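You operate a simulated robot arm through the tools that you are given. There is no shell and no other tool. Be economical: measure what you need, move in short steps, check, and stop when the job is done.

You run a simulated robot arm. Do the job below in one go: nothing can be reset, and whatever is moved stays where it is left.

Task
Feed the green plate the lots on the white card, then clamp it in the holder.
Fine: push the empty feeder tray back in.

The check looks at the end state, three seconds after you hand in, the way a careful person would. Anything else that was tipped, shoved, dropped, spilled or broken makes it a failure.

Robot
A 7-joint arm with a two-finger parallel gripper, fixed in place. Base frame: the origin is at the foot of the arm, x ahead of it, y to its left, z up; the work surface is at about z = 0. Readings come in cm, degrees, newtons and seconds.
With the tool pointing down near the work surface it reaches from about 24 to 62 cm from the base axis. Its first joint turns from -66.0 to 66.0 degrees. Payload 2.6 kg.
The tool frame sits at the grasp point between the pads (the TCP): z along the fingers, y along the line on which they close. The tips reach 3 cm beyond it. The gripper opens to 9.4 cm. The fingers are 2.8 cm wide and 1 cm thick; the gripper's body (5 by 9.6 cm) begins 5.5 cm behind the TCP.
Orientation is that of the tool frame in the base frame, as a unit quaternion [w, x, y, z]. With the fingers straight down and closing along the base's y, the tool's x points along the base's -x, its y along +y and its z along -z.

Tools
- The arm moves only by the tool apply_moves. Its argument "targets" is a list that holds one entry, the list of rows, each a list of 7 numbers: the shift along the base's x, y, z in cm, then the turn, a rotation vector about the base's x, y, z in rad, then the closure, from 0 (fully open) to 1 (shut). In form: [[[tx, ty, tz, wx, wy, wz, hand], ...]]. A call has 1 to 20 rows; each row is the pose to reach, as a shift and turn from the pose commanded when the call began. Rows are played at 5 a second. More than 5 cm and 8.6 degrees between two rows, or a gripper value outside its range, and nothing of the call is played. A pose out of reach is approached as far as the arm can. The call stops where the force on the tool passes 40 N (or 10 N more than at its start, if that is more) or the arm is blocked; 0.2 s more then pass. Each finger travels about 7.2 cm/s and halts on what it meets, pressing with about 33 N; the grip force reading is that of the motor and also rises with nothing between the fingers. The clock runs only during rows and for 0.2 s after the last one: add rows that repeat a pose to give the fingers time. It gives the time, the measured TCP pose, the force on the tool (base axes), the opening and the grip force at its end, in the units of the frame above (readings bear some noise), and new pictures: "pictures" is both (left out), scene, wrist or none.
- Cameras (640 x 400 px; columns grow to the right, rows downward): "scene" is fixed at [2.4, 41.75, 57.96]; the picture's right is [-0.89, -0.46, 0.00], its down [-0.20, 0.39, -0.90] and it looks along [0.41, -0.80, -0.44] (base axes); focal length 318 px, centre (320, 200). "wrist" rides on the gripper at [7.6, 1.4, -10.2] in the tool frame; the picture's right is [-0.18, 0.98, 0.00], its down [-0.75, -0.14, -0.64] and it looks along [-0.63, -0.12, 0.77] (tool axes); focal length 243 px, centre (320, 200). There is no depth. A picture from a camera that has moved, and an enlarged one, comes with that camera's place and axes in the base frame and with its lens.
- enlarge(camera, box): a new picture of the part [left, top, right, bottom] of that camera's present view, enlarged. No time passes.
- close_job(): hands the job in; it is judged then, once.

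Go step by step. Nothing tells you positions but the pictures and the camera data: compare them with the known pose of the tool, close in by small moves and look again before you grip or let go. The budget is 120 turns and 170 pictures, counting those below and the enlarged ones. Unless the task says otherwise, let go and move clear before handing in, and close with one line.

The tools are called after "Request:" by a JSON object that holds its "name" and its "arguments". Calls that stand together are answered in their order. apply_moves: Moves the arm, as the interface text tells. Its arguments: {"type":"object","properties":{"targets":{"type":"array","items":{"type":"array","items":{"type":"array","items":{"type":"number"}}}},"pictures":{"type":"string","enum":["both","scene","wrist","none"]}},"required":["targets"]} The other tools are called the same way: enlarge (camera, box) takes an enlarged picture of a part of a camera's view; close_job () hands the job in.

At the start:

```text
clock: 0.0
eef_pos: [29.7, -17.03, 41.55]
orientation: [0.0, -0.001, 1.0, 0.0]
force: [-0.6, 0.3, -0.6]
finger_gap: 9.42
grasp_force: 0.1
```

scene: 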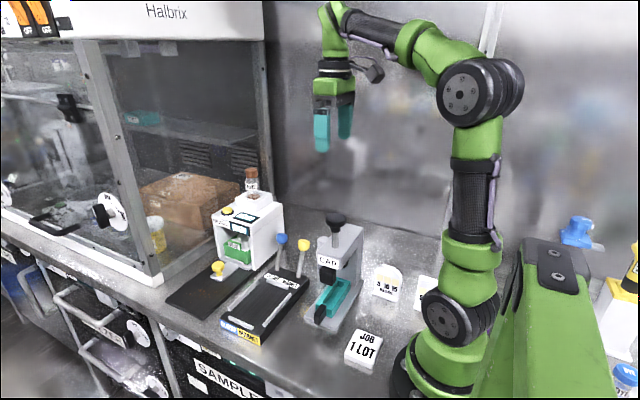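
wrist: 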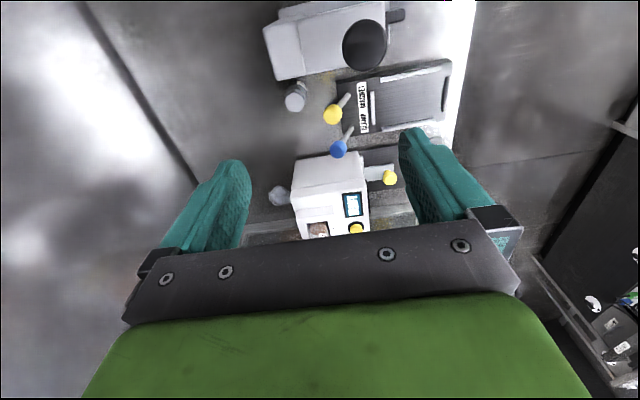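

I see a white dispenser with a yellow-knobbed tray, a black holder with blue and yellow levers, a capper press and several cards. I'll enlarge these to read the labels.

Request:
{"name": "enlarge", "arguments": {"camera": "scene", "box": [160, 160, 320, 260]}}

Request:
{"name": "enlarge", "arguments": {"camera": "scene", "box": [160, 250, 320, 350]}}

Request:
{"name": "enlarge", "arguments": {"camera": "scene", "box": [290, 200, 450, 380]}}

Request:
{"name": "enlarge", "arguments": {"camera": "wrist", "box": [240, 0, 480, 240]}}

```text
4.00 times, centred on (240, 210) of scene
camera zoom: at [2.4, 41.75, 57.96], right [-0.89, -0.46, 0.0], down [-0.2, 0.39, -0.9], along [0.41, -0.8, -0.44], focal length 1273 px, centre (640, 160)
```

zoom: 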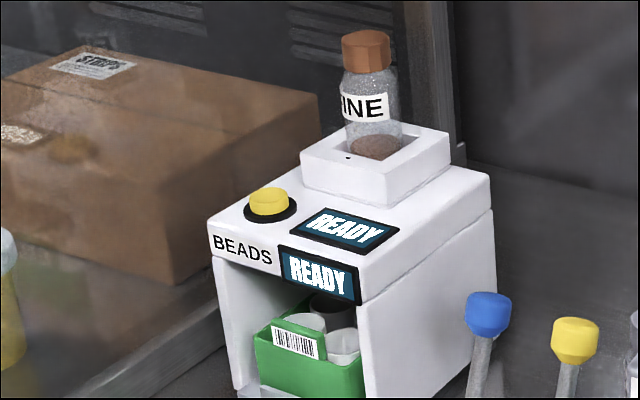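

```text
4.00 times, centred on (240, 300) of scene
camera zoom: at [2.4, 41.75, 57.96], right [-0.89, -0.46, 0.0], down [-0.2, 0.39, -0.9], along [0.41, -0.8, -0.44], focal length 1273 px, centre (640, -200)
```

zoom: 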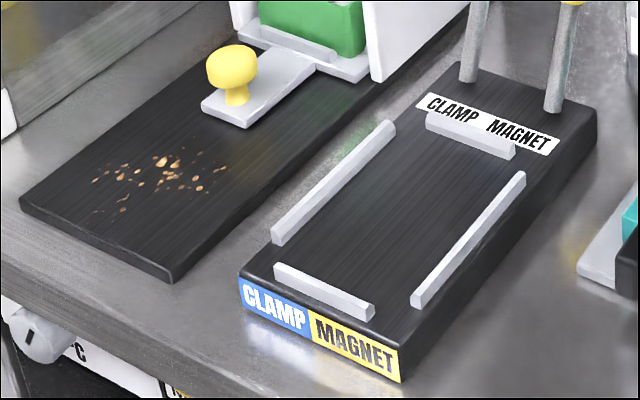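

```text
2.22 times, centred on (370, 290) of scene
camera zoom: at [2.4, 41.75, 57.96], right [-0.89, -0.46, 0.0], down [-0.2, 0.39, -0.9], along [0.41, -0.8, -0.44], focal length 707 px, centre (209, 0)
```

zoom: 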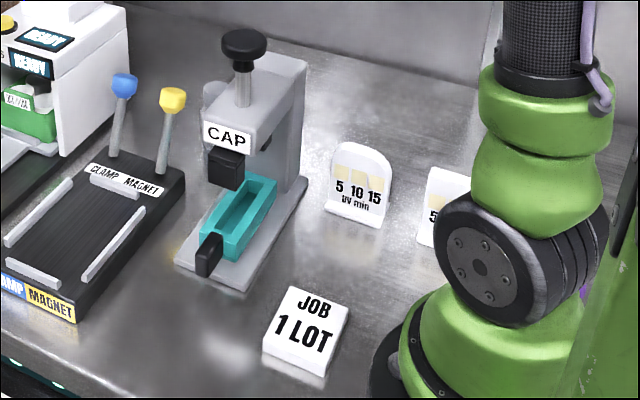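

```text
1.67 times, centred on (360, 120) of wrist
camera zoom: at [22.07, -15.56, 51.82], right [0.18, 0.98, 0.0], down [0.75, -0.14, 0.64], along [0.63, -0.12, -0.77], focal length 404 px, centre (253, 333)
```

zoom: 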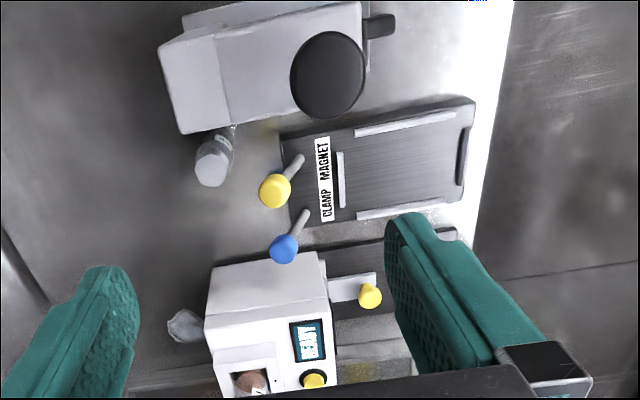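

The card says 1 lot. I take the dispenser button to be near (60,-15,17), the tray knob near (57,-6,5.7) and the holder at smaller x. I'll bring the wrist camera closer to measure them.

Request:
{"name": "apply_moves", "arguments": {"targets": [[[2.5, 2.4, -1.5, 0, 0, 0, 0], [5, 4.8, -3, 0, 0, 0, 0], [7.5, 7.2, -4.5, 0, 0, 0, 0], [10, 9.6, -6, 0, 0, 0, 0], [12.3, 12, -7.5, 0, 0, 0, 0], [12.3, 12, -7.5, 0, 0, 0, 0]]], "pictures": "wrist"}}

```text
clock: 1.4
eef_pos: [42.32, -4.69, 34.14]
orientation: [0.0, -0.001, 1.0, 0.0]
force: [-0.5, -0.3, 0.5]
finger_gap: 9.41
grasp_force: 0.0
camera wrist: at [34.71, -3.29, 44.35], right [0.18, 0.98, 0.0], down [0.75, -0.14, 0.64], along [0.63, -0.12, -0.77], focal length 243 px, centre (320, 200)
```

wrist: 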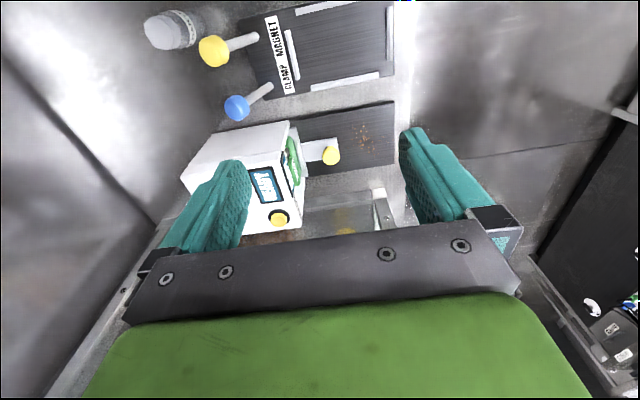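

Request:
{"name": "enlarge", "arguments": {"camera": "wrist", "box": [190, 80, 410, 240]}}

Request:
{"name": "enlarge", "arguments": {"camera": "wrist", "box": [190, 0, 410, 140]}}

```text
2.50 times, centred on (300, 160) of wrist
camera zoom: at [34.71, -3.29, 44.35], right [0.18, 0.98, 0.0], down [0.75, -0.14, 0.64], along [0.63, -0.12, -0.77], focal length 606 px, centre (370, 300)
```

zoom: 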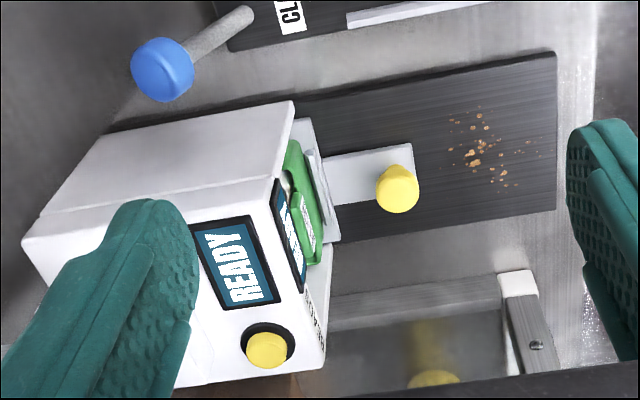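

```text
2.86 times, centred on (300, 70) of wrist
camera zoom: at [34.71, -3.29, 44.35], right [0.18, 0.98, 0.0], down [0.75, -0.14, 0.64], along [0.63, -0.12, -0.77], focal length 693 px, centre (377, 571)
```

zoom: 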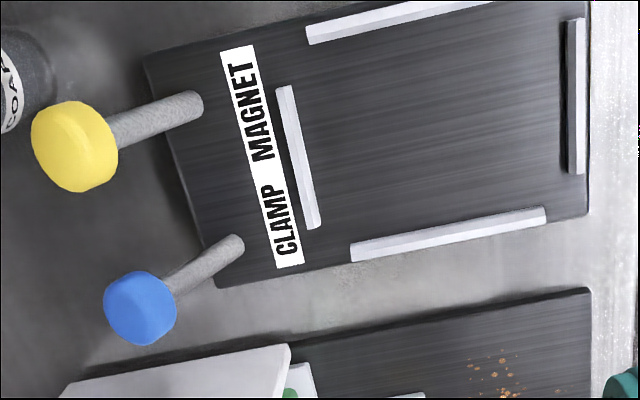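

The button seems to be at about (59,-14.2,17.9). Before pressing it I want a closer look at the plate in the machine and at the bottle on top.

Request:
{"name": "enlarge", "arguments": {"camera": "scene", "box": [205, 160, 285, 210]}}

Request:
{"name": "enlarge", "arguments": {"camera": "scene", "box": [200, 225, 280, 285]}}

```text
8.00 times, centred on (245, 185) of scene
camera zoom: at [2.4, 41.75, 57.96], right [-0.89, -0.46, 0.0], down [-0.2, 0.39, -0.9], along [0.41, -0.8, -0.44], focal length 2546 px, centre (920, 320)
```

zoom: 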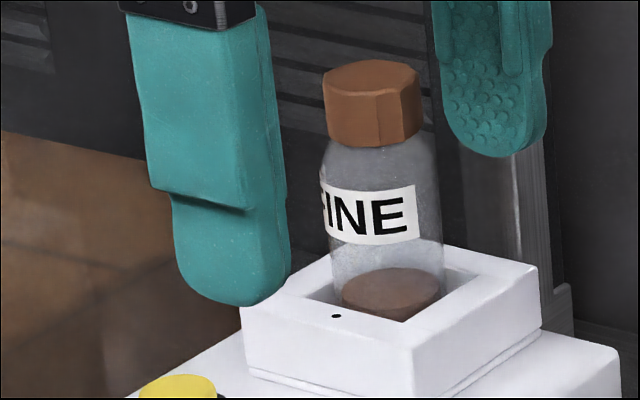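

```text
6.67 times, centred on (240, 255) of scene
camera zoom: at [2.4, 41.75, 57.96], right [-0.89, -0.46, 0.0], down [-0.2, 0.39, -0.9], along [0.41, -0.8, -0.44], focal length 2122 px, centre (853, -167)
```

zoom: 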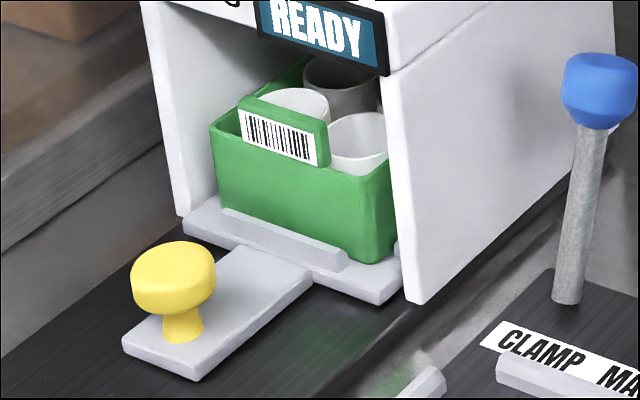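

The feeder holds FINE beads and the plate sits inside with the display at READY. I'll close the fingers and move above the yellow button, keeping clear of the bottle at about (56.8,-22.7).

Request:
{"name": "apply_moves", "arguments": {"targets": [[[3.5, -2, -1, 0, 0, 0, 0.5], [7, -4, -2, 0, 0, 0, 1], [10.5, -6, -3, 0, 0, 0, 1], [14, -8, -5, 0, 0, 0, 1], [16.7, -9.3, -8, 0, 0, 0, 1], [16.7, -9.3, -9.5, 0, 0, 0, 1], [16.7, -9.3, -9.5, 0, 0, 0, 1]]]}}

```text
clock: 3.0
eef_pos: [55.72, -13.09, 25.88]
orientation: [0.0, 0.0, 1.0, 0.0]
force: [0.6, 0.4, 0.9]
finger_gap: 0.0
grasp_force: 32.7
out of reach, approached as far as the arm can: row 4, 5, 6, 7
camera wrist: at [48.13, -11.54, 36.28], right [0.18, 0.98, 0.0], down [0.75, -0.14, 0.64], along [0.63, -0.12, -0.77], focal length 243 px, centre (320, 200)
```

scene: 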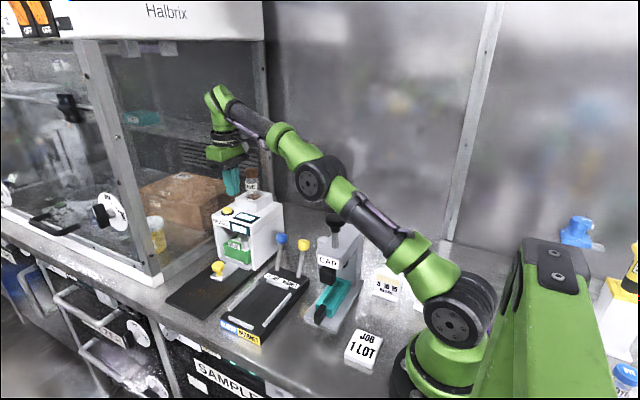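
wrist: 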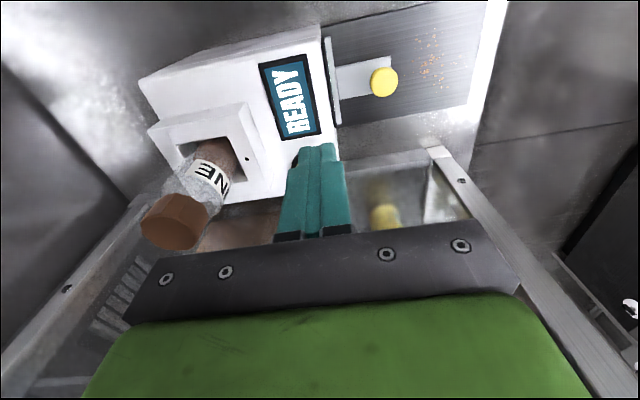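

Straight down the arm can't quite reach the button, so I'll tilt the tool so the fingers point outward, then check where the tip ends up.

Request:
{"name": "apply_moves", "arguments": {"targets": [[[0, 0, 1, 0, -0.14, 0, 1], [0, 0, 1, 0, -0.28, 0, 1], [0, 0, 1, 0, -0.42, 0, 1], [0, 0, 1, 0, -0.44, 0, 1]]], "pictures": "both"}}

```text
clock: 4.0
eef_pos: [55.66, -13.29, 26.86]
orientation: [0.219, 0.0, 0.976, 0.001]
force: [0.2, -0.1, -0.8]
finger_gap: 0.03
grasp_force: 32.9
camera wrist: at [44.32, -11.75, 32.86], right [0.17, 0.98, 0.08], down [0.41, -0.14, 0.9], along [0.9, -0.12, -0.42], focal length 243 px, centre (320, 200)
```

scene: 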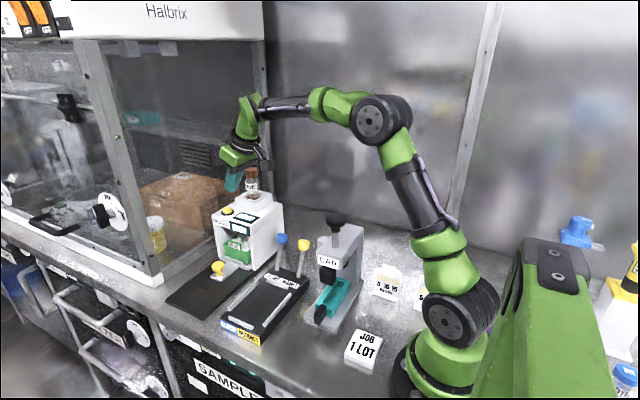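
wrist: 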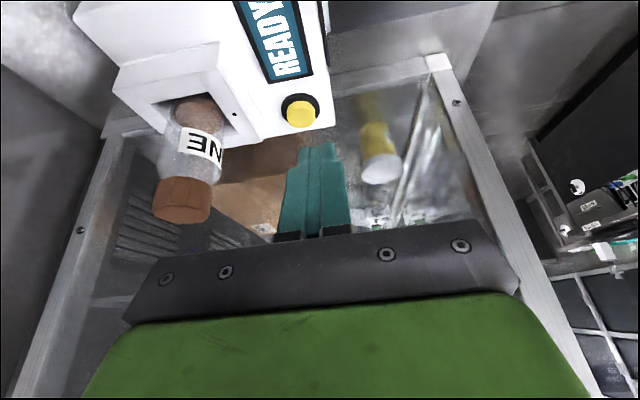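

The button comes out at (59.0,-14.5,17.9) and the commanded pose matches the measured one. I'll move just above it.

Request:
{"name": "apply_moves", "arguments": {"targets": [[[3.0, -1.1, 0, 0, 0, 0, 1], [3.0, -1.1, -2, 0, 0, 0, 1], [3.0, -1.1, -4.2, 0, 0, 0, 1], [3.0, -1.1, -4.2, 0, 0, 0, 1]]], "pictures": "both"}}

Request:
{"name": "enlarge", "arguments": {"camera": "scene", "box": [200, 150, 280, 210]}}

```text
clock: 5.0
eef_pos: [58.34, -14.68, 22.52]
orientation: [0.218, 0.001, 0.976, -0.001]
force: [-0.3, -0.2, 0.4]
finger_gap: 0.02
grasp_force: 32.8
camera wrist: at [47.13, -13.09, 28.62], right [0.17, 0.98, 0.08], down [0.41, -0.14, 0.9], along [0.9, -0.12, -0.42], focal length 243 px, centre (320, 200)
```

scene: 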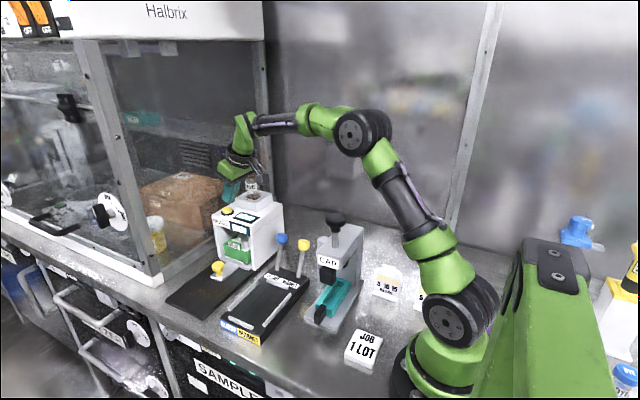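
wrist: 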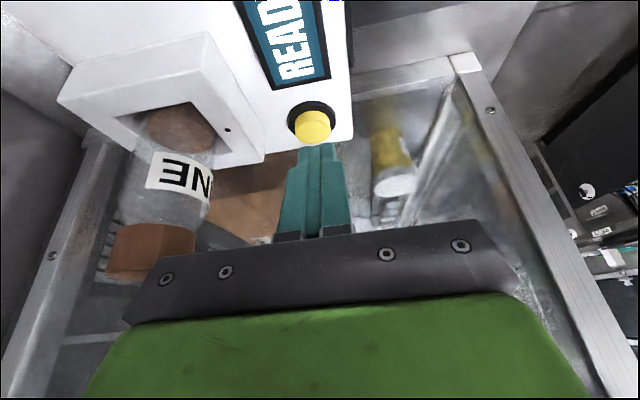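

```text
6.67 times, centred on (240, 180) of scene
camera zoom: at [2.4, 41.75, 57.96], right [-0.89, -0.46, 0.0], down [-0.2, 0.39, -0.9], along [0.41, -0.8, -0.44], focal length 2122 px, centre (853, 333)
```

zoom: 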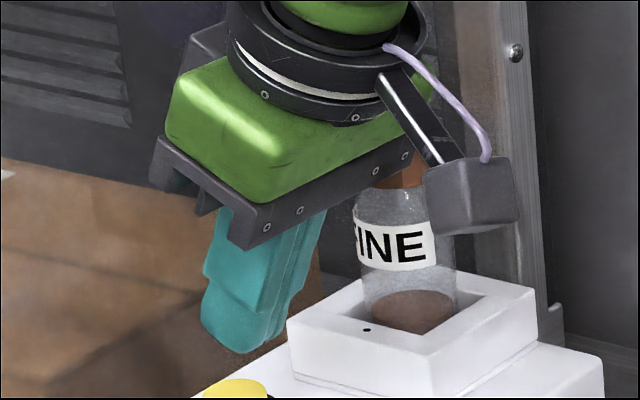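

The tip is right over the button and clear of the bottle. I'll press down slowly and watch the display.

Request:
{"name": "apply_moves", "arguments": {"targets": [[[0.3, 0.1, -0.5, 0, 0, 0, 1], [0.3, 0.1, -1.0, 0, 0, 0, 1], [0.3, 0.1, -1.3, 0, 0, 0, 1], [0.3, 0.1, -1.6, 0, 0, 0, 1], [0.3, 0.1, -1.8, 0, 0, 0, 1]]], "pictures": "both"}}

Request:
{"name": "enlarge", "arguments": {"camera": "scene", "box": [200, 180, 280, 250]}}

```text
clock: 6.2
eef_pos: [58.75, -14.42, 20.78]
orientation: [0.219, 0.0, 0.976, 0.0]
force: [0.6, -0.3, 0.1]
finger_gap: 0.0
grasp_force: 32.7
camera wrist: at [47.57, -12.91, 26.8], right [0.17, 0.98, 0.08], down [0.41, -0.14, 0.9], along [0.9, -0.12, -0.42], focal length 243 px, centre (320, 200)
```

scene: 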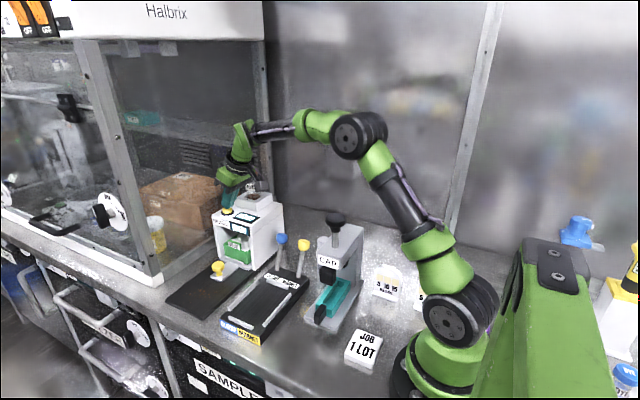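
wrist: 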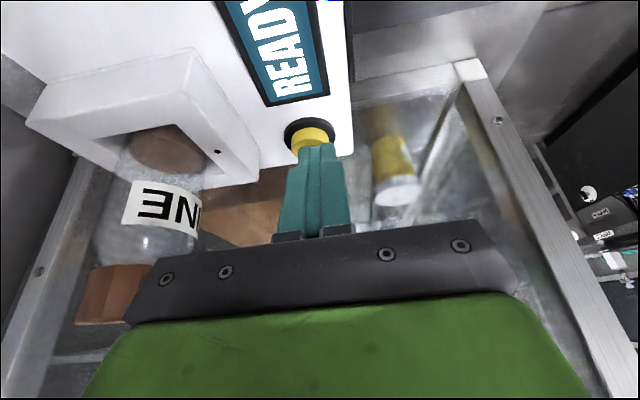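

```text
5.71 times, centred on (240, 215) of scene
camera zoom: at [2.4, 41.75, 57.96], right [-0.89, -0.46, 0.0], down [-0.2, 0.39, -0.9], along [0.41, -0.8, -0.44], focal length 1819 px, centre (777, 114)
```

zoom: 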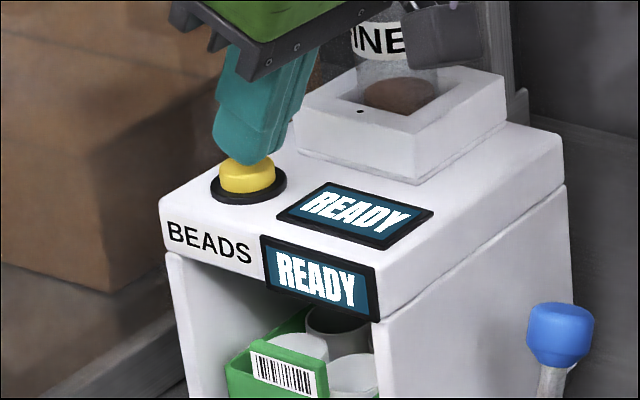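

Contact looks imminent and the force is still zero. I'll keep pressing in small steps.

Request:
{"name": "apply_moves", "arguments": {"targets": [[[0.2, 0, -0.2, 0, 0, 0, 1], [0.2, 0, -0.4, 0, 0, 0, 1], [0.2, 0, -0.5, 0, 0, 0, 1]]], "pictures": "wrist"}}

Request:
{"name": "enlarge", "arguments": {"camera": "scene", "box": [200, 180, 280, 250]}}

```text
clock: 7.0
eef_pos: [59.06, -14.33, 20.16]
orientation: [0.218, 0.0, 0.976, 0.001]
force: [0.5, -0.4, 0.5]
finger_gap: 0.0
grasp_force: 33.0
camera wrist: at [47.82, -12.91, 26.3], right [0.17, 0.98, 0.08], down [0.41, -0.14, 0.9], along [0.9, -0.12, -0.42], focal length 243 px, centre (320, 200)
```

wrist: 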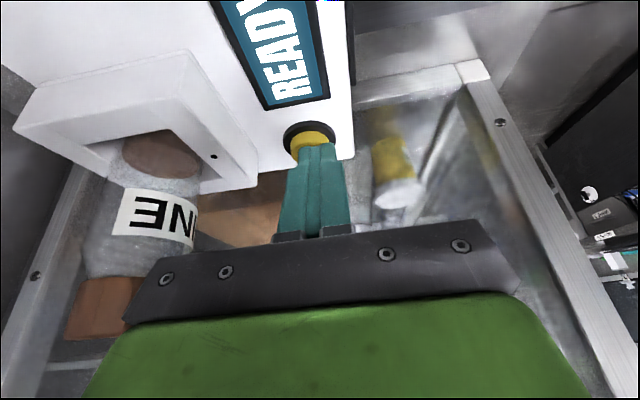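

```text
5.71 times, centred on (240, 215) of scene
camera zoom: at [2.4, 41.75, 57.96], right [-0.89, -0.46, 0.0], down [-0.2, 0.39, -0.9], along [0.41, -0.8, -0.44], focal length 1819 px, centre (777, 114)
```

zoom: 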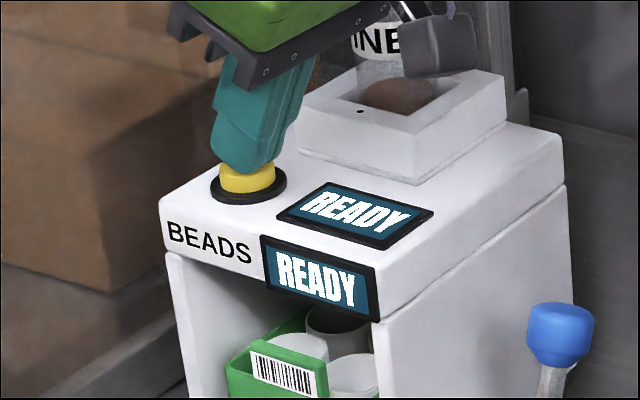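

Request:
{"name": "apply_moves", "arguments": {"targets": [[[0, 0, -0.2, 0, 0, 0, 1], [0, 0, -0.4, 0, 0, 0, 1], [0, 0, -0.5, 0, 0, 0, 1]]], "pictures": "wrist"}}

Request:
{"name": "enlarge", "arguments": {"camera": "scene", "box": [200, 180, 280, 250]}}

```text
clock: 7.8
eef_pos: [58.89, -14.3, 19.87]
orientation: [0.219, 0.0, 0.976, 0.0]
force: [-1.4, 0.1, 0.1]
finger_gap: 0.0
grasp_force: 33.1
camera wrist: at [47.8, -12.87, 25.9], right [0.17, 0.98, 0.08], down [0.41, -0.14, 0.9], along [0.9, -0.12, -0.42], focal length 243 px, centre (320, 200)
```

wrist: 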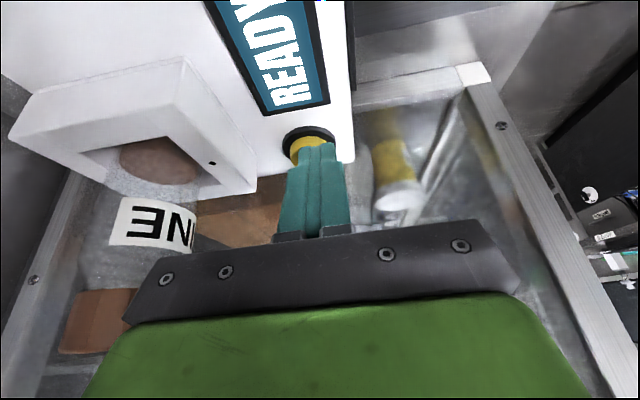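

```text
5.71 times, centred on (240, 215) of scene
camera zoom: at [2.4, 41.75, 57.96], right [-0.89, -0.46, 0.0], down [-0.2, 0.39, -0.9], along [0.41, -0.8, -0.44], focal length 1819 px, centre (777, 114)
```

zoom: 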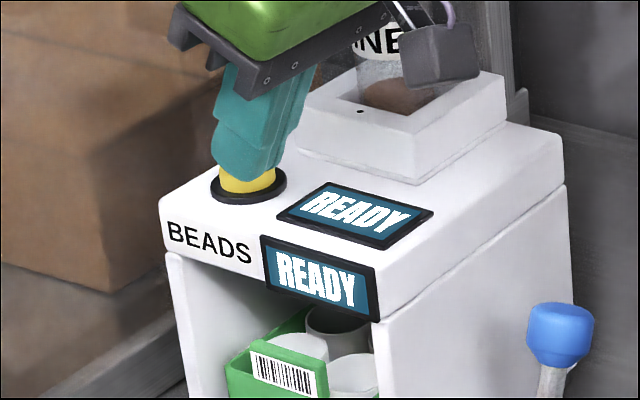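

Request:
{"name": "apply_moves", "arguments": {"targets": [[[0, -0.3, -0.2, 0, 0, 0, 1], [0, -0.3, -0.4, 0, 0, 0, 1], [0, -0.3, -0.4, 0, 0, 0, 1]]], "pictures": "wrist"}}

Request:
{"name": "enlarge", "arguments": {"camera": "scene", "box": [210, 190, 250, 215]}}

```text
clock: 8.6
eef_pos: [58.89, -14.71, 19.6]
orientation: [0.219, 0.0, 0.976, 0.0]
force: [0.9, 0.6, 2.8]
finger_gap: 0.0
grasp_force: 33.1
camera wrist: at [47.82, -13.17, 25.53], right [0.17, 0.98, 0.08], down [0.41, -0.14, 0.9], along [0.9, -0.12, -0.42], focal length 243 px, centre (320, 200)
```

wrist: 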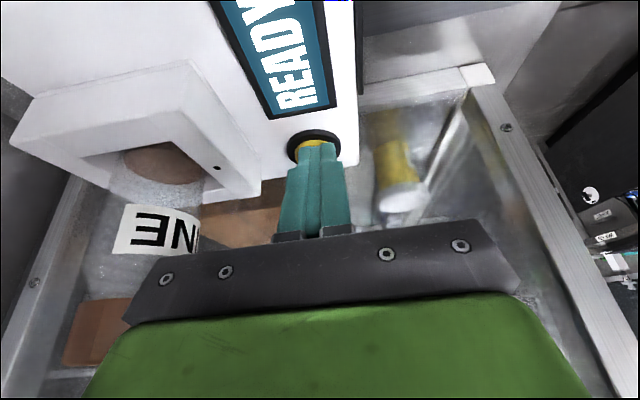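

```text
16.00 times, centred on (230, 202) of scene
camera zoom: at [2.4, 41.75, 57.96], right [-0.89, -0.46, 0.0], down [-0.2, 0.39, -0.9], along [0.41, -0.8, -0.44], focal length 5093 px, centre (1760, 160)
```

zoom: 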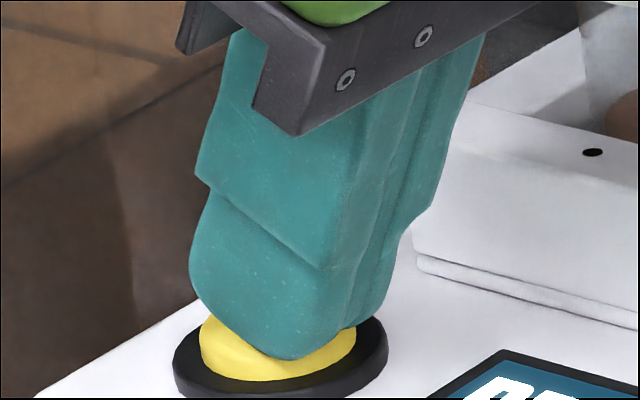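

Contact with a rising force of about 2.8 N. I'll press a little further.

Request:
{"name": "apply_moves", "arguments": {"targets": [[[0, 0, -0.15, 0, 0, 0, 1], [0, 0, -0.3, 0, 0, 0, 1], [0, 0, -0.3, 0, 0, 0, 1]]], "pictures": "wrist"}}

```text
clock: 9.4
eef_pos: [59.04, -14.58, 19.21]
orientation: [0.22, 0.001, 0.976, -0.001]
force: [-7.0, 1.4, 12.5]
finger_gap: 0.0
grasp_force: 33.0
camera wrist: at [47.88, -13.2, 25.27], right [0.17, 0.98, 0.08], down [0.41, -0.14, 0.9], along [0.9, -0.12, -0.42], focal length 243 px, centre (320, 200)
```

wrist: 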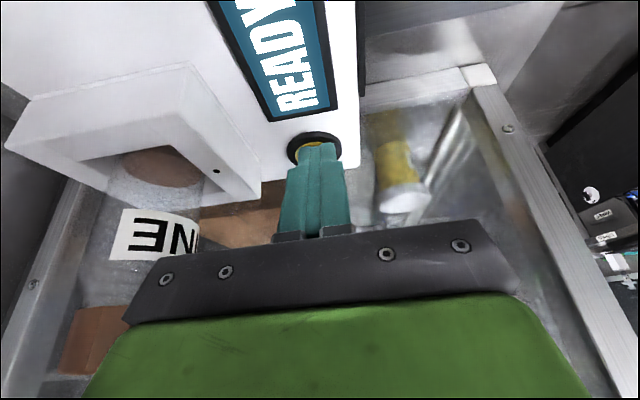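

Request:
{"name": "apply_moves", "arguments": {"targets": [[[0, 0, -0.15, 0, 0, 0, 1], [0, 0, -0.2, 0, 0, 0, 1]]], "pictures": "wrist"}}

Request:
{"name": "enlarge", "arguments": {"camera": "scene", "box": [200, 190, 280, 240]}}

```text
clock: 10.0
eef_pos: [59.26, -14.72, 19.23]
orientation: [0.221, 0.0, 0.975, -0.002]
force: [-3.0, -0.4, 23.7]
finger_gap: 0.03
grasp_force: 33.2
camera wrist: at [47.84, -13.19, 25.21], right [0.17, 0.98, 0.08], down [0.4, -0.14, 0.91], along [0.9, -0.12, -0.42], focal length 243 px, centre (320, 200)
```

wrist: 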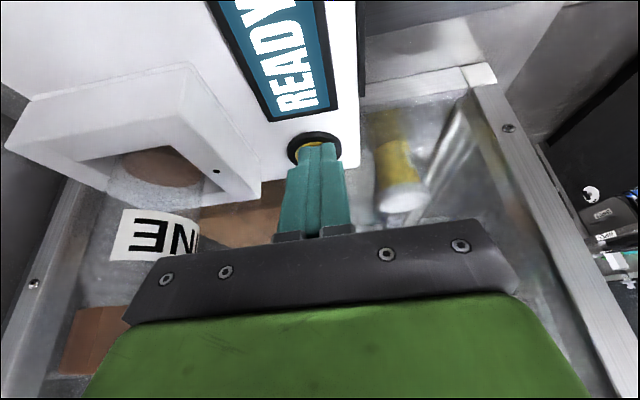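

```text
8.00 times, centred on (240, 215) of scene
camera zoom: at [2.38, 41.76, 57.96], right [-0.89, -0.46, 0.0], down [-0.2, 0.39, -0.9], along [0.41, -0.8, -0.44], focal length 2546 px, centre (960, 80)
```

zoom: 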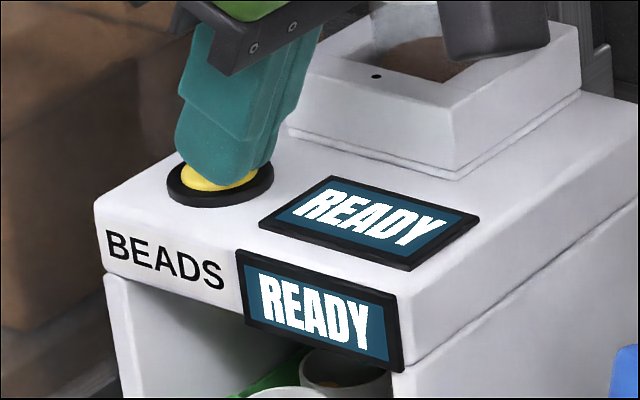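

The button is fully depressed and I think I see brown in the cup already. I'll release and check the display and the plate.

Request:
{"name": "apply_moves", "arguments": {"targets": [[[0, 0, 0.5, 0, 0, 0, 1], [0, 0, 1.5, 0, 0, 0, 1], [0, 0, 3, 0, 0, 0, 1], [0, 0, 3, 0, 0, 0, 1]]], "pictures": "none"}}

Request:
{"name": "enlarge", "arguments": {"camera": "scene", "box": [200, 200, 280, 250]}}

```text
clock: 11.0
eef_pos: [58.98, -14.51, 21.69]
orientation: [0.217, 0.0, 0.976, 0.0]
force: [0.4, 0.6, 0.0]
finger_gap: 0.01
grasp_force: 33.3
```

```text
8.00 times, centred on (240, 225) of scene
camera zoom: at [2.4, 41.75, 57.96], right [-0.89, -0.46, 0.0], down [-0.2, 0.39, -0.9], along [0.41, -0.8, -0.44], focal length 2546 px, centre (960, 0)
```

zoom: 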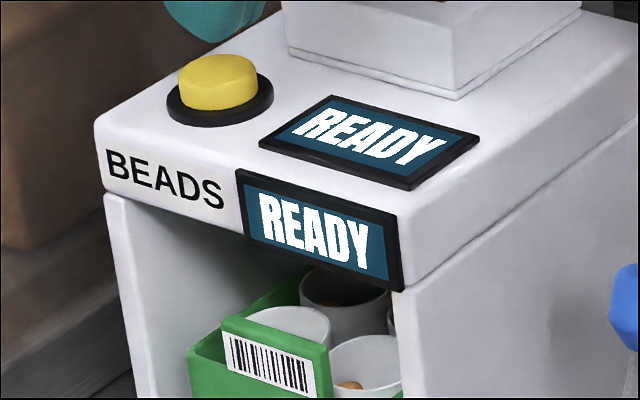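

The button popped back up and beads are in the cups, so one lot is fed. Next I'll back off, straighten the tool and turn the gripper 90° for the tray knob and plate.

Request:
{"name": "apply_moves", "arguments": {"targets": [[[-2, 3, 3, 0, 0.1, 0, 0.8], [-4, 6, 4.5, 0, 0.22, 0, 0.6], [-6, 9, 5, 0, 0.34, 0, 0.4], [-8, 12, 5, 0, 0.44, 0, 0.3], [-8, 12, 5, 0, 0.44, 0, 0.3]]], "pictures": "none"}}

Request:
{"name": "apply_moves", "arguments": {"targets": [[[0, 0, 0, 0, 0, -0.145, 0.3], [0, 0, 0, 0, 0, -0.29, 0.3], [0, 0, 0, 0, 0, -0.435, 0.3], [0, 0, 0, 0, 0, -0.58, 0.3], [0, 0, 0, 0, 0, -0.725, 0.3], [0, 0, 0, 0, 0, -0.87, 0.3], [0, 0, 0, 0, 0, -1.015, 0.3], [0, 0, 0, 0, 0, -1.16, 0.3], [0, 0, 0, 0, 0, -1.305, 0.3], [0, 0, 0, 0, 0, -1.45, 0.3], [0, 0, 0, 0, 0, -1.571, 0.3], [0, 0, 0, 0, 0, -1.571, 0.3]]], "pictures": "both"}}

Request:
{"name": "enlarge", "arguments": {"camera": "scene", "box": [200, 210, 280, 260]}}

```text
clock: 12.2
eef_pos: [50.89, -2.26, 27.07]
orientation: [0.0, -0.001, 1.0, 0.0]
force: [1.1, -0.1, 0.0]
finger_gap: 6.59
grasp_force: 0.0
```

```text
clock: 14.8
eef_pos: [51.0, -2.64, 26.99]
orientation: [0.0, 0.709, 0.705, 0.0]
force: [-0.4, 0.1, 0.3]
finger_gap: 6.56
grasp_force: 0.1
camera wrist: at [52.49, 4.95, 37.22], right [0.98, -0.19, 0.0], down [-0.14, -0.75, 0.64], along [-0.12, -0.63, -0.77], focal length 243 px, centre (320, 200)
```

scene: 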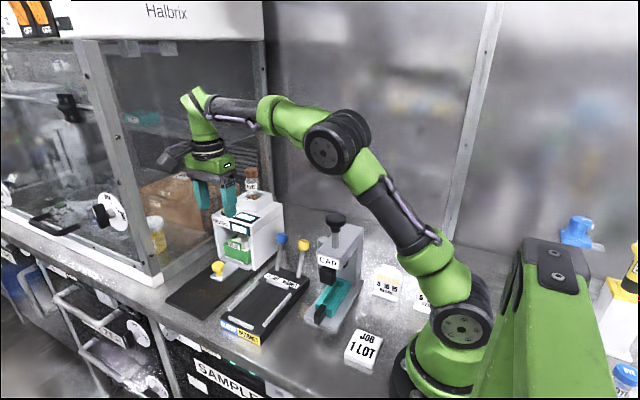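
wrist: 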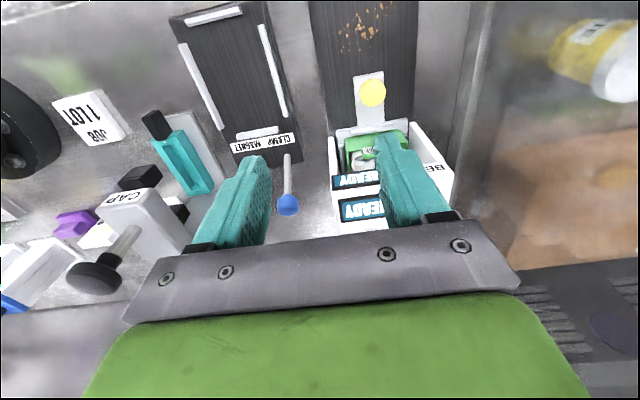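

```text
8.00 times, centred on (240, 235) of scene
camera zoom: at [2.4, 41.75, 57.96], right [-0.89, -0.46, 0.0], down [-0.2, 0.39, -0.9], along [0.41, -0.8, -0.44], focal length 2546 px, centre (960, -80)
```

zoom: 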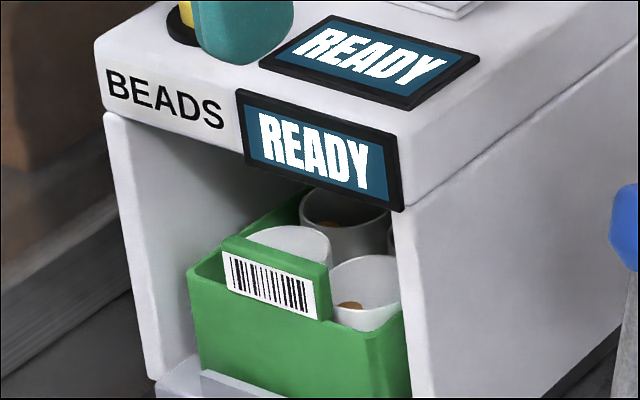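

Good view. The knob is at (57.1,-5.5), with its top near z = 5.6. I'll open the gripper and move above it.

Request:
{"name": "apply_moves", "arguments": {"targets": [[[1, -0.5, -4, 0, 0, 0, 0.3], [2, -1, -8, 0, 0, 0, 0.3], [4, -2, -12, 0, 0, 0, 0.3], [6.1, -2.9, -15.5, 0, 0, 0, 0.3], [6.1, -2.9, -15.5, 0, 0, 0, 0.3]]], "pictures": "both"}}

```text
clock: 16.0
eef_pos: [57.16, -5.51, 11.0]
orientation: [0.0, 0.707, 0.708, 0.0]
force: [-0.6, -0.2, 0.4]
finger_gap: 6.59
grasp_force: 0.1
camera wrist: at [58.54, 2.1, 21.3], right [0.98, -0.18, 0.0], down [-0.14, -0.75, 0.64], along [-0.12, -0.63, -0.77], focal length 243 px, centre (320, 200)
```

scene: 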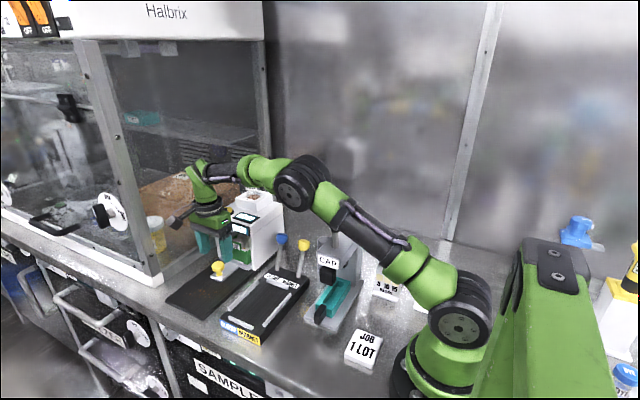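
wrist: 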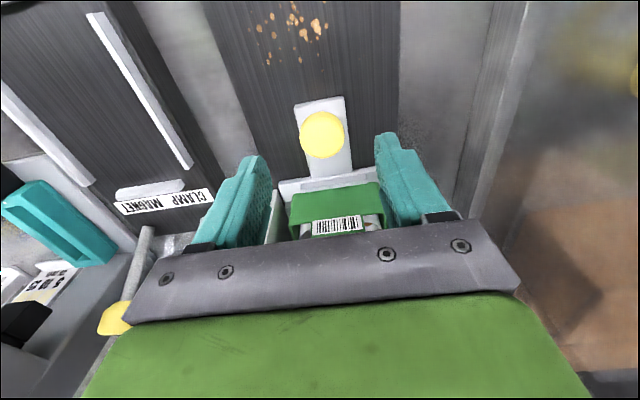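

The knob sits between the fingers at about (57.3,-5.2). I'll lower the gripper and close on it.

Request:
{"name": "apply_moves", "arguments": {"targets": [[[0.1, 0.3, -2.5, 0, 0, 0, 0.3], [0.1, 0.3, -5.2, 0, 0, 0, 0.3], [0.1, 0.3, -5.2, 0, 0, 0, 0.6], [0.1, 0.3, -5.2, 0, 0, 0, 0.9], [0.1, 0.3, -5.2, 0, 0, 0, 0.9], [0.1, 0.3, -5.2, 0, 0, 0, 0.9]]], "pictures": "both"}}

Request:
{"name": "enlarge", "arguments": {"camera": "scene", "box": [190, 220, 270, 290]}}

```text
clock: 17.4
eef_pos: [57.15, -5.49, 6.03]
orientation: [-0.001, 0.708, 0.707, -0.001]
force: [-1.3, 0.4, -2.9]
finger_gap: 3.12
grasp_force: 44.9
camera wrist: at [58.72, 2.27, 16.36], right [0.98, -0.18, 0.0], down [-0.14, -0.75, 0.64], along [-0.12, -0.63, -0.77], focal length 243 px, centre (320, 200)
```

scene: 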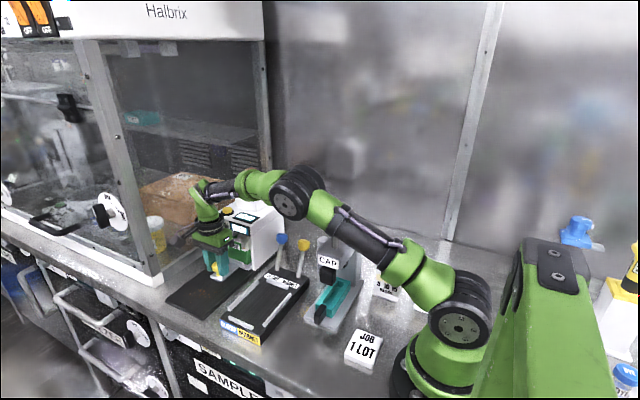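
wrist: 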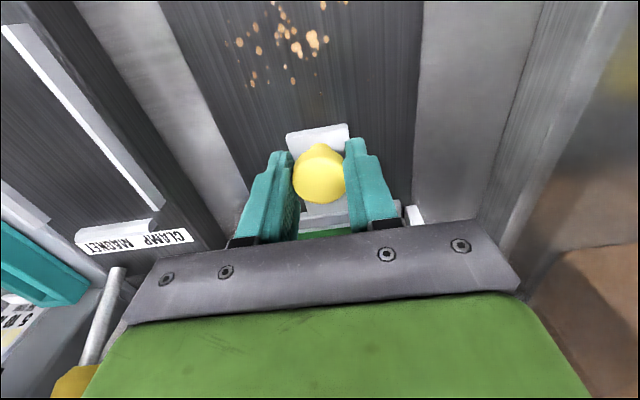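

```text
5.71 times, centred on (230, 255) of scene
camera zoom: at [2.4, 41.75, 57.96], right [-0.89, -0.46, 0.0], down [-0.2, 0.39, -0.9], along [0.41, -0.8, -0.44], focal length 1819 px, centre (834, -114)
```

zoom: 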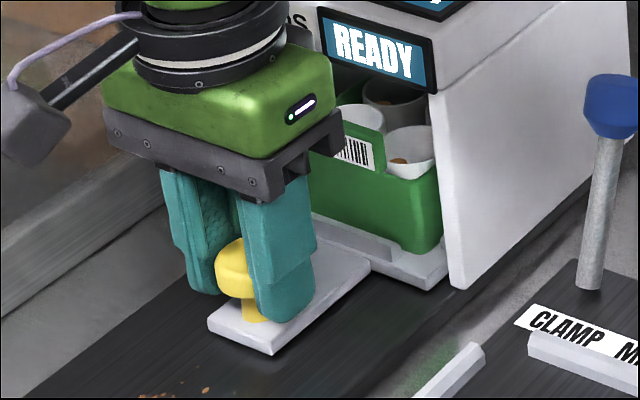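

The knob is held with a 3.1 cm gap. I'll pull the tray out gently along +y.

Request:
{"name": "apply_moves", "arguments": {"targets": [[[0, 0.4, 0, 0, 0, 0, 0.9], [0, 1.0, 0, 0, 0, 0, 0.9], [0, 1.6, 0, 0, 0, 0, 0.9], [0, 2.2, 0, 0, 0, 0, 0.9], [0, 2.8, 0, 0, 0, 0, 0.9], [0, 3.4, 0, 0, 0, 0, 0.9], [0, 4.0, 0, 0, 0, 0, 0.9], [0, 4.6, 0, 0, 0, 0, 0.9], [0, 5.2, 0, 0, 0, 0, 0.9], [0, 5.8, 0, 0, 0, 0, 0.9], [0, 6.2, 0, 0, 0, 0, 0.9]]], "pictures": "both"}}

```text
clock: 19.6
eef_pos: [57.18, 0.24, 6.01]
orientation: [0.002, 0.706, 0.708, 0.001]
force: [3.5, 1.2, -3.0]
finger_gap: 3.12
grasp_force: 44.7
stopped in row 10: the force on the tool passed its limit (the readings are from after the stop); the commanded pose is now the measured one
camera wrist: at [58.63, 8.04, 16.38], right [0.98, -0.18, 0.0], down [-0.14, -0.75, 0.64], along [-0.11, -0.63, -0.77], focal length 243 px, centre (320, 200)
```

scene: 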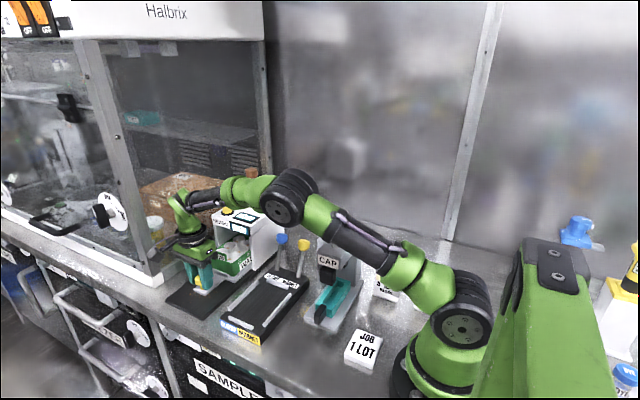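
wrist: 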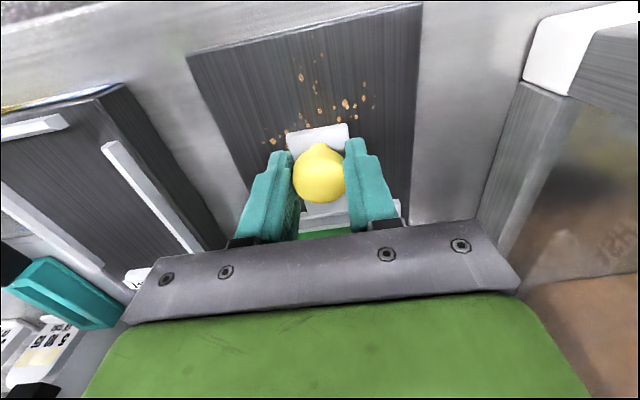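

Request:
{"name": "enlarge", "arguments": {"camera": "scene", "box": [170, 210, 290, 290]}}

```text
5.00 times, centred on (230, 250) of scene
camera zoom: at [2.4, 41.75, 57.96], right [-0.89, -0.46, 0.0], down [-0.2, 0.39, -0.9], along [0.41, -0.8, -0.44], focal length 1592 px, centre (770, -50)
```

zoom: 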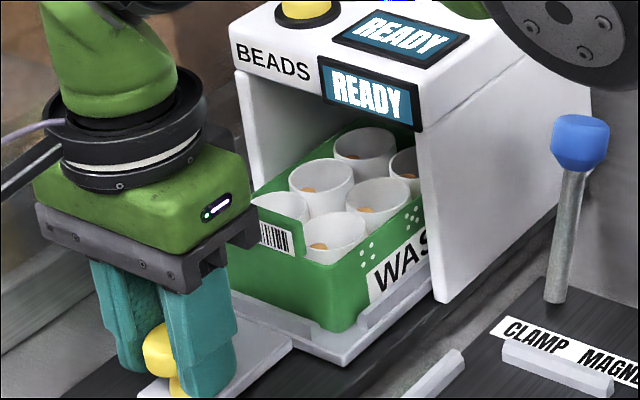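

The tray is 5.7 cm out and it stopped on force, with part of the plate still inside. I'll try a gentle further pull.

Request:
{"name": "apply_moves", "arguments": {"targets": [[[0, 0.3, 0, 0, 0, 0, 0.9], [0, 0.6, 0, 0, 0, 0, 0.9], [0, 1.0, 0, 0, 0, 0, 0.9], [0, 1.4, 0, 0, 0, 0, 0.9]]], "pictures": "none"}}

Request:
{"name": "enlarge", "arguments": {"camera": "scene", "box": [170, 210, 290, 290]}}

```text
clock: 20.6
eef_pos: [57.24, 1.62, 6.09]
orientation: [0.002, 0.707, 0.707, 0.001]
force: [-2.5, -2.4, -4.2]
finger_gap: 3.11
grasp_force: 44.9
```

```text
5.00 times, centred on (230, 250) of scene
camera zoom: at [2.4, 41.75, 57.96], right [-0.89, -0.46, 0.0], down [-0.2, 0.39, -0.9], along [0.41, -0.8, -0.44], focal length 1592 px, centre (770, -50)
```

zoom: 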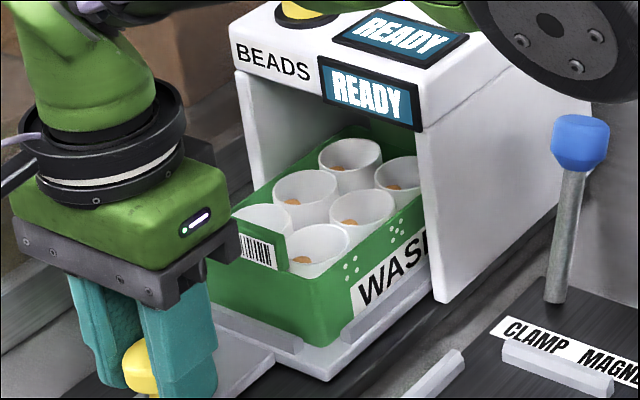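

It slides freely, so the stop was only stiction. I'll continue slowly.

Request:
{"name": "apply_moves", "arguments": {"targets": [[[0, 0.3, 0, 0, 0, 0, 0.9], [0, 0.7, 0, 0, 0, 0, 0.9], [0, 1.1, 0, 0, 0, 0, 0.9], [0, 1.5, 0, 0, 0, 0, 0.9], [0, 1.9, 0, 0, 0, 0, 0.9], [0, 2.3, 0, 0, 0, 0, 0.9], [0, 2.7, 0, 0, 0, 0, 0.9], [0, 3.1, 0, 0, 0, 0, 0.9], [0, 3.5, 0, 0, 0, 0, 0.9], [0, 3.9, 0, 0, 0, 0, 0.9]]], "pictures": "none"}}

Request:
{"name": "enlarge", "arguments": {"camera": "scene", "box": [160, 200, 290, 300]}}

```text
clock: 22.8
eef_pos: [57.14, 5.6, 6.15]
orientation: [0.003, 0.707, 0.707, 0.001]
force: [-2.4, -0.9, 5.5]
finger_gap: 3.12
grasp_force: 44.7
```

```text
4.00 times, centred on (225, 250) of scene
camera zoom: at [2.39, 41.75, 57.96], right [-0.89, -0.46, 0.0], down [-0.2, 0.39, -0.9], along [0.41, -0.8, -0.44], focal length 1273 px, centre (700, 0)
```

zoom: 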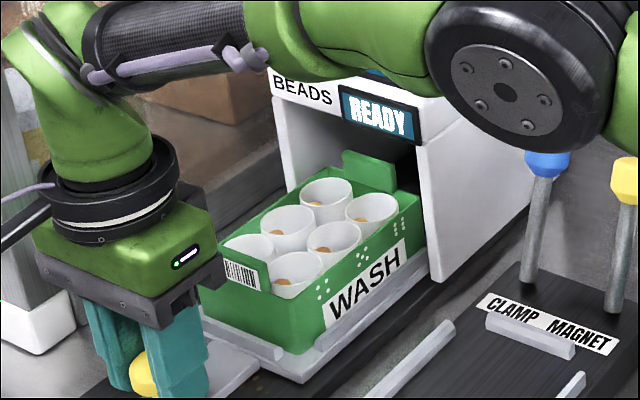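

The plate is nearly out, with its rear tab just under the machine's front. I'll pull a little further to clear it.

Request:
{"name": "apply_moves", "arguments": {"targets": [[[0, 0.3, 0, 0, 0, 0, 0.9], [0, 0.6, 0, 0, 0, 0, 0.9], [0, 0.9, 0, 0, 0, 0, 0.9], [0, 1.2, 0, 0, 0, 0, 0.9], [0, 1.5, 0, 0, 0, 0, 0.9]]], "pictures": "none"}}

Request:
{"name": "enlarge", "arguments": {"camera": "scene", "box": [160, 200, 290, 300]}}

```text
clock: 24.0
eef_pos: [57.19, 7.25, 6.18]
orientation: [0.0, 0.707, 0.707, -0.001]
force: [-9.2, -2.5, 5.6]
finger_gap: 3.09
grasp_force: 44.8
```

```text
4.00 times, centred on (225, 250) of scene
camera zoom: at [2.39, 41.75, 57.96], right [-0.89, -0.46, 0.0], down [-0.2, 0.39, -0.9], along [0.41, -0.8, -0.44], focal length 1273 px, centre (700, 0)
```

zoom: 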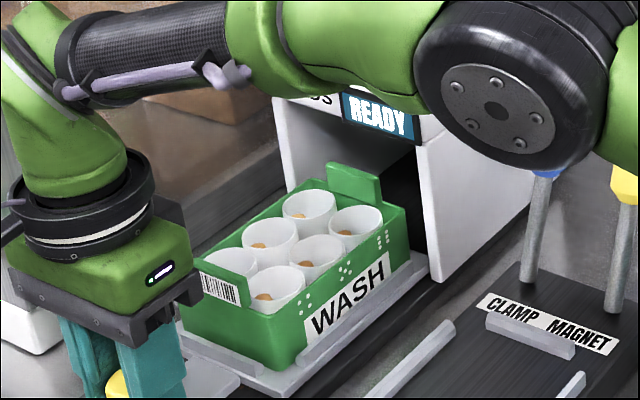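

The plate is clear of the machine. I'll release the knob, rise and look down at the plate.

Request:
{"name": "apply_moves", "arguments": {"targets": [[[0, 0, 0, 0, 0, 0, 0.5], [0, 0, 0, 0, 0, 0, 0.3], [0, 0, 2, 0, 0, 0, 0.3], [0, 0, 5, 0, 0, 0, 0.3], [-1, 0, 9, 0, 0, 0, 0], [-2, 0, 13, 0, 0, 0, 0], [-2, 0, 13, 0, 0, 0, 0]]], "pictures": "wrist"}}

Request:
{"name": "enlarge", "arguments": {"camera": "scene", "box": [170, 200, 300, 300]}}

```text
clock: 25.6
eef_pos: [55.13, 7.23, 19.37]
orientation: [0.002, 0.707, 0.707, 0.0]
force: [-0.3, -0.3, -0.9]
finger_gap: 9.4
grasp_force: 0.1
camera wrist: at [56.56, 14.84, 29.59], right [0.98, -0.18, 0.0], down [-0.14, -0.75, 0.64], along [-0.11, -0.63, -0.77], focal length 243 px, centre (320, 200)
```

wrist: 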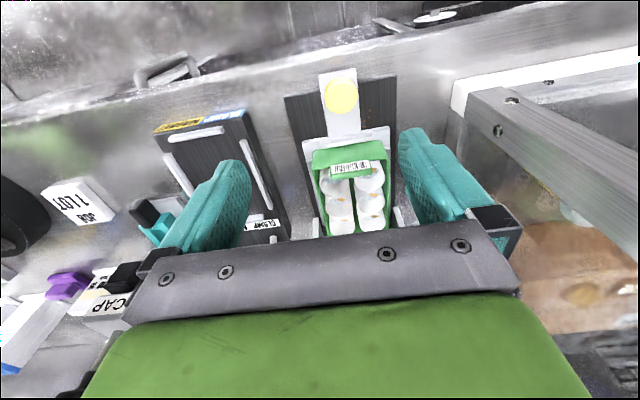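

```text
4.00 times, centred on (235, 250) of scene
camera zoom: at [2.4, 41.75, 57.96], right [-0.89, -0.46, 0.0], down [-0.2, 0.39, -0.9], along [0.41, -0.8, -0.44], focal length 1273 px, centre (660, 0)
```

zoom: 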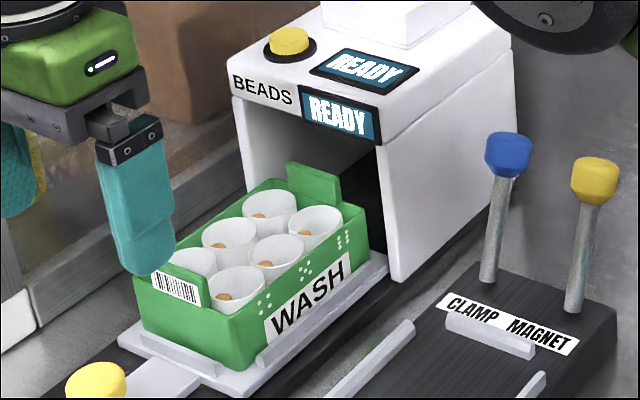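

I'll enlarge the views to measure the plate's edges precisely.

Request:
{"name": "enlarge", "arguments": {"camera": "scene", "box": [180, 235, 260, 300]}}

Request:
{"name": "enlarge", "arguments": {"camera": "wrist", "box": [280, 60, 420, 240]}}

```text
6.15 times, centred on (220, 268) of scene
camera zoom: at [2.4, 41.75, 57.96], right [-0.89, -0.46, 0.0], down [-0.2, 0.39, -0.9], along [0.41, -0.8, -0.44], focal length 1959 px, centre (935, -215)
```

zoom: 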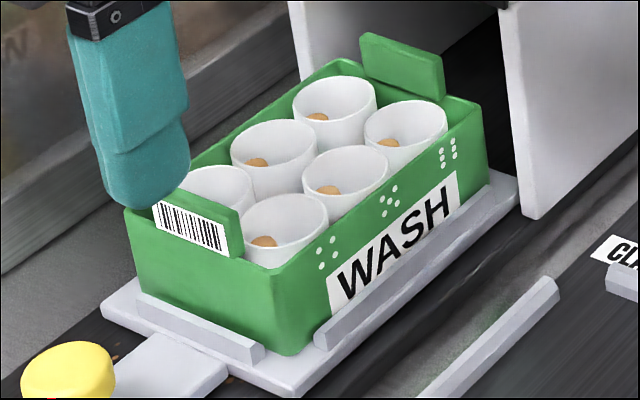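

```text
2.22 times, centred on (350, 150) of wrist
camera zoom: at [56.56, 14.84, 29.59], right [0.98, -0.18, 0.0], down [-0.14, -0.75, 0.64], along [-0.11, -0.63, -0.77], focal length 539 px, centre (253, 311)
```

zoom: 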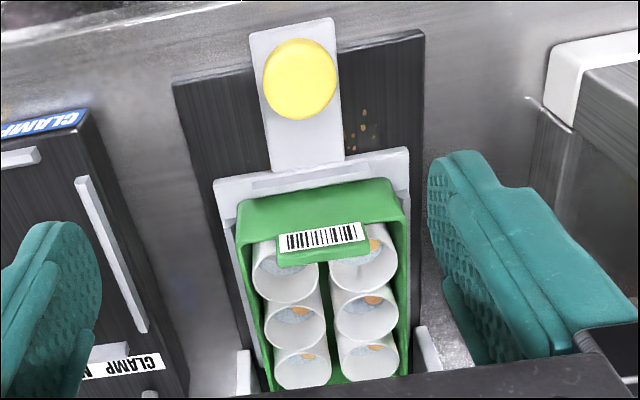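

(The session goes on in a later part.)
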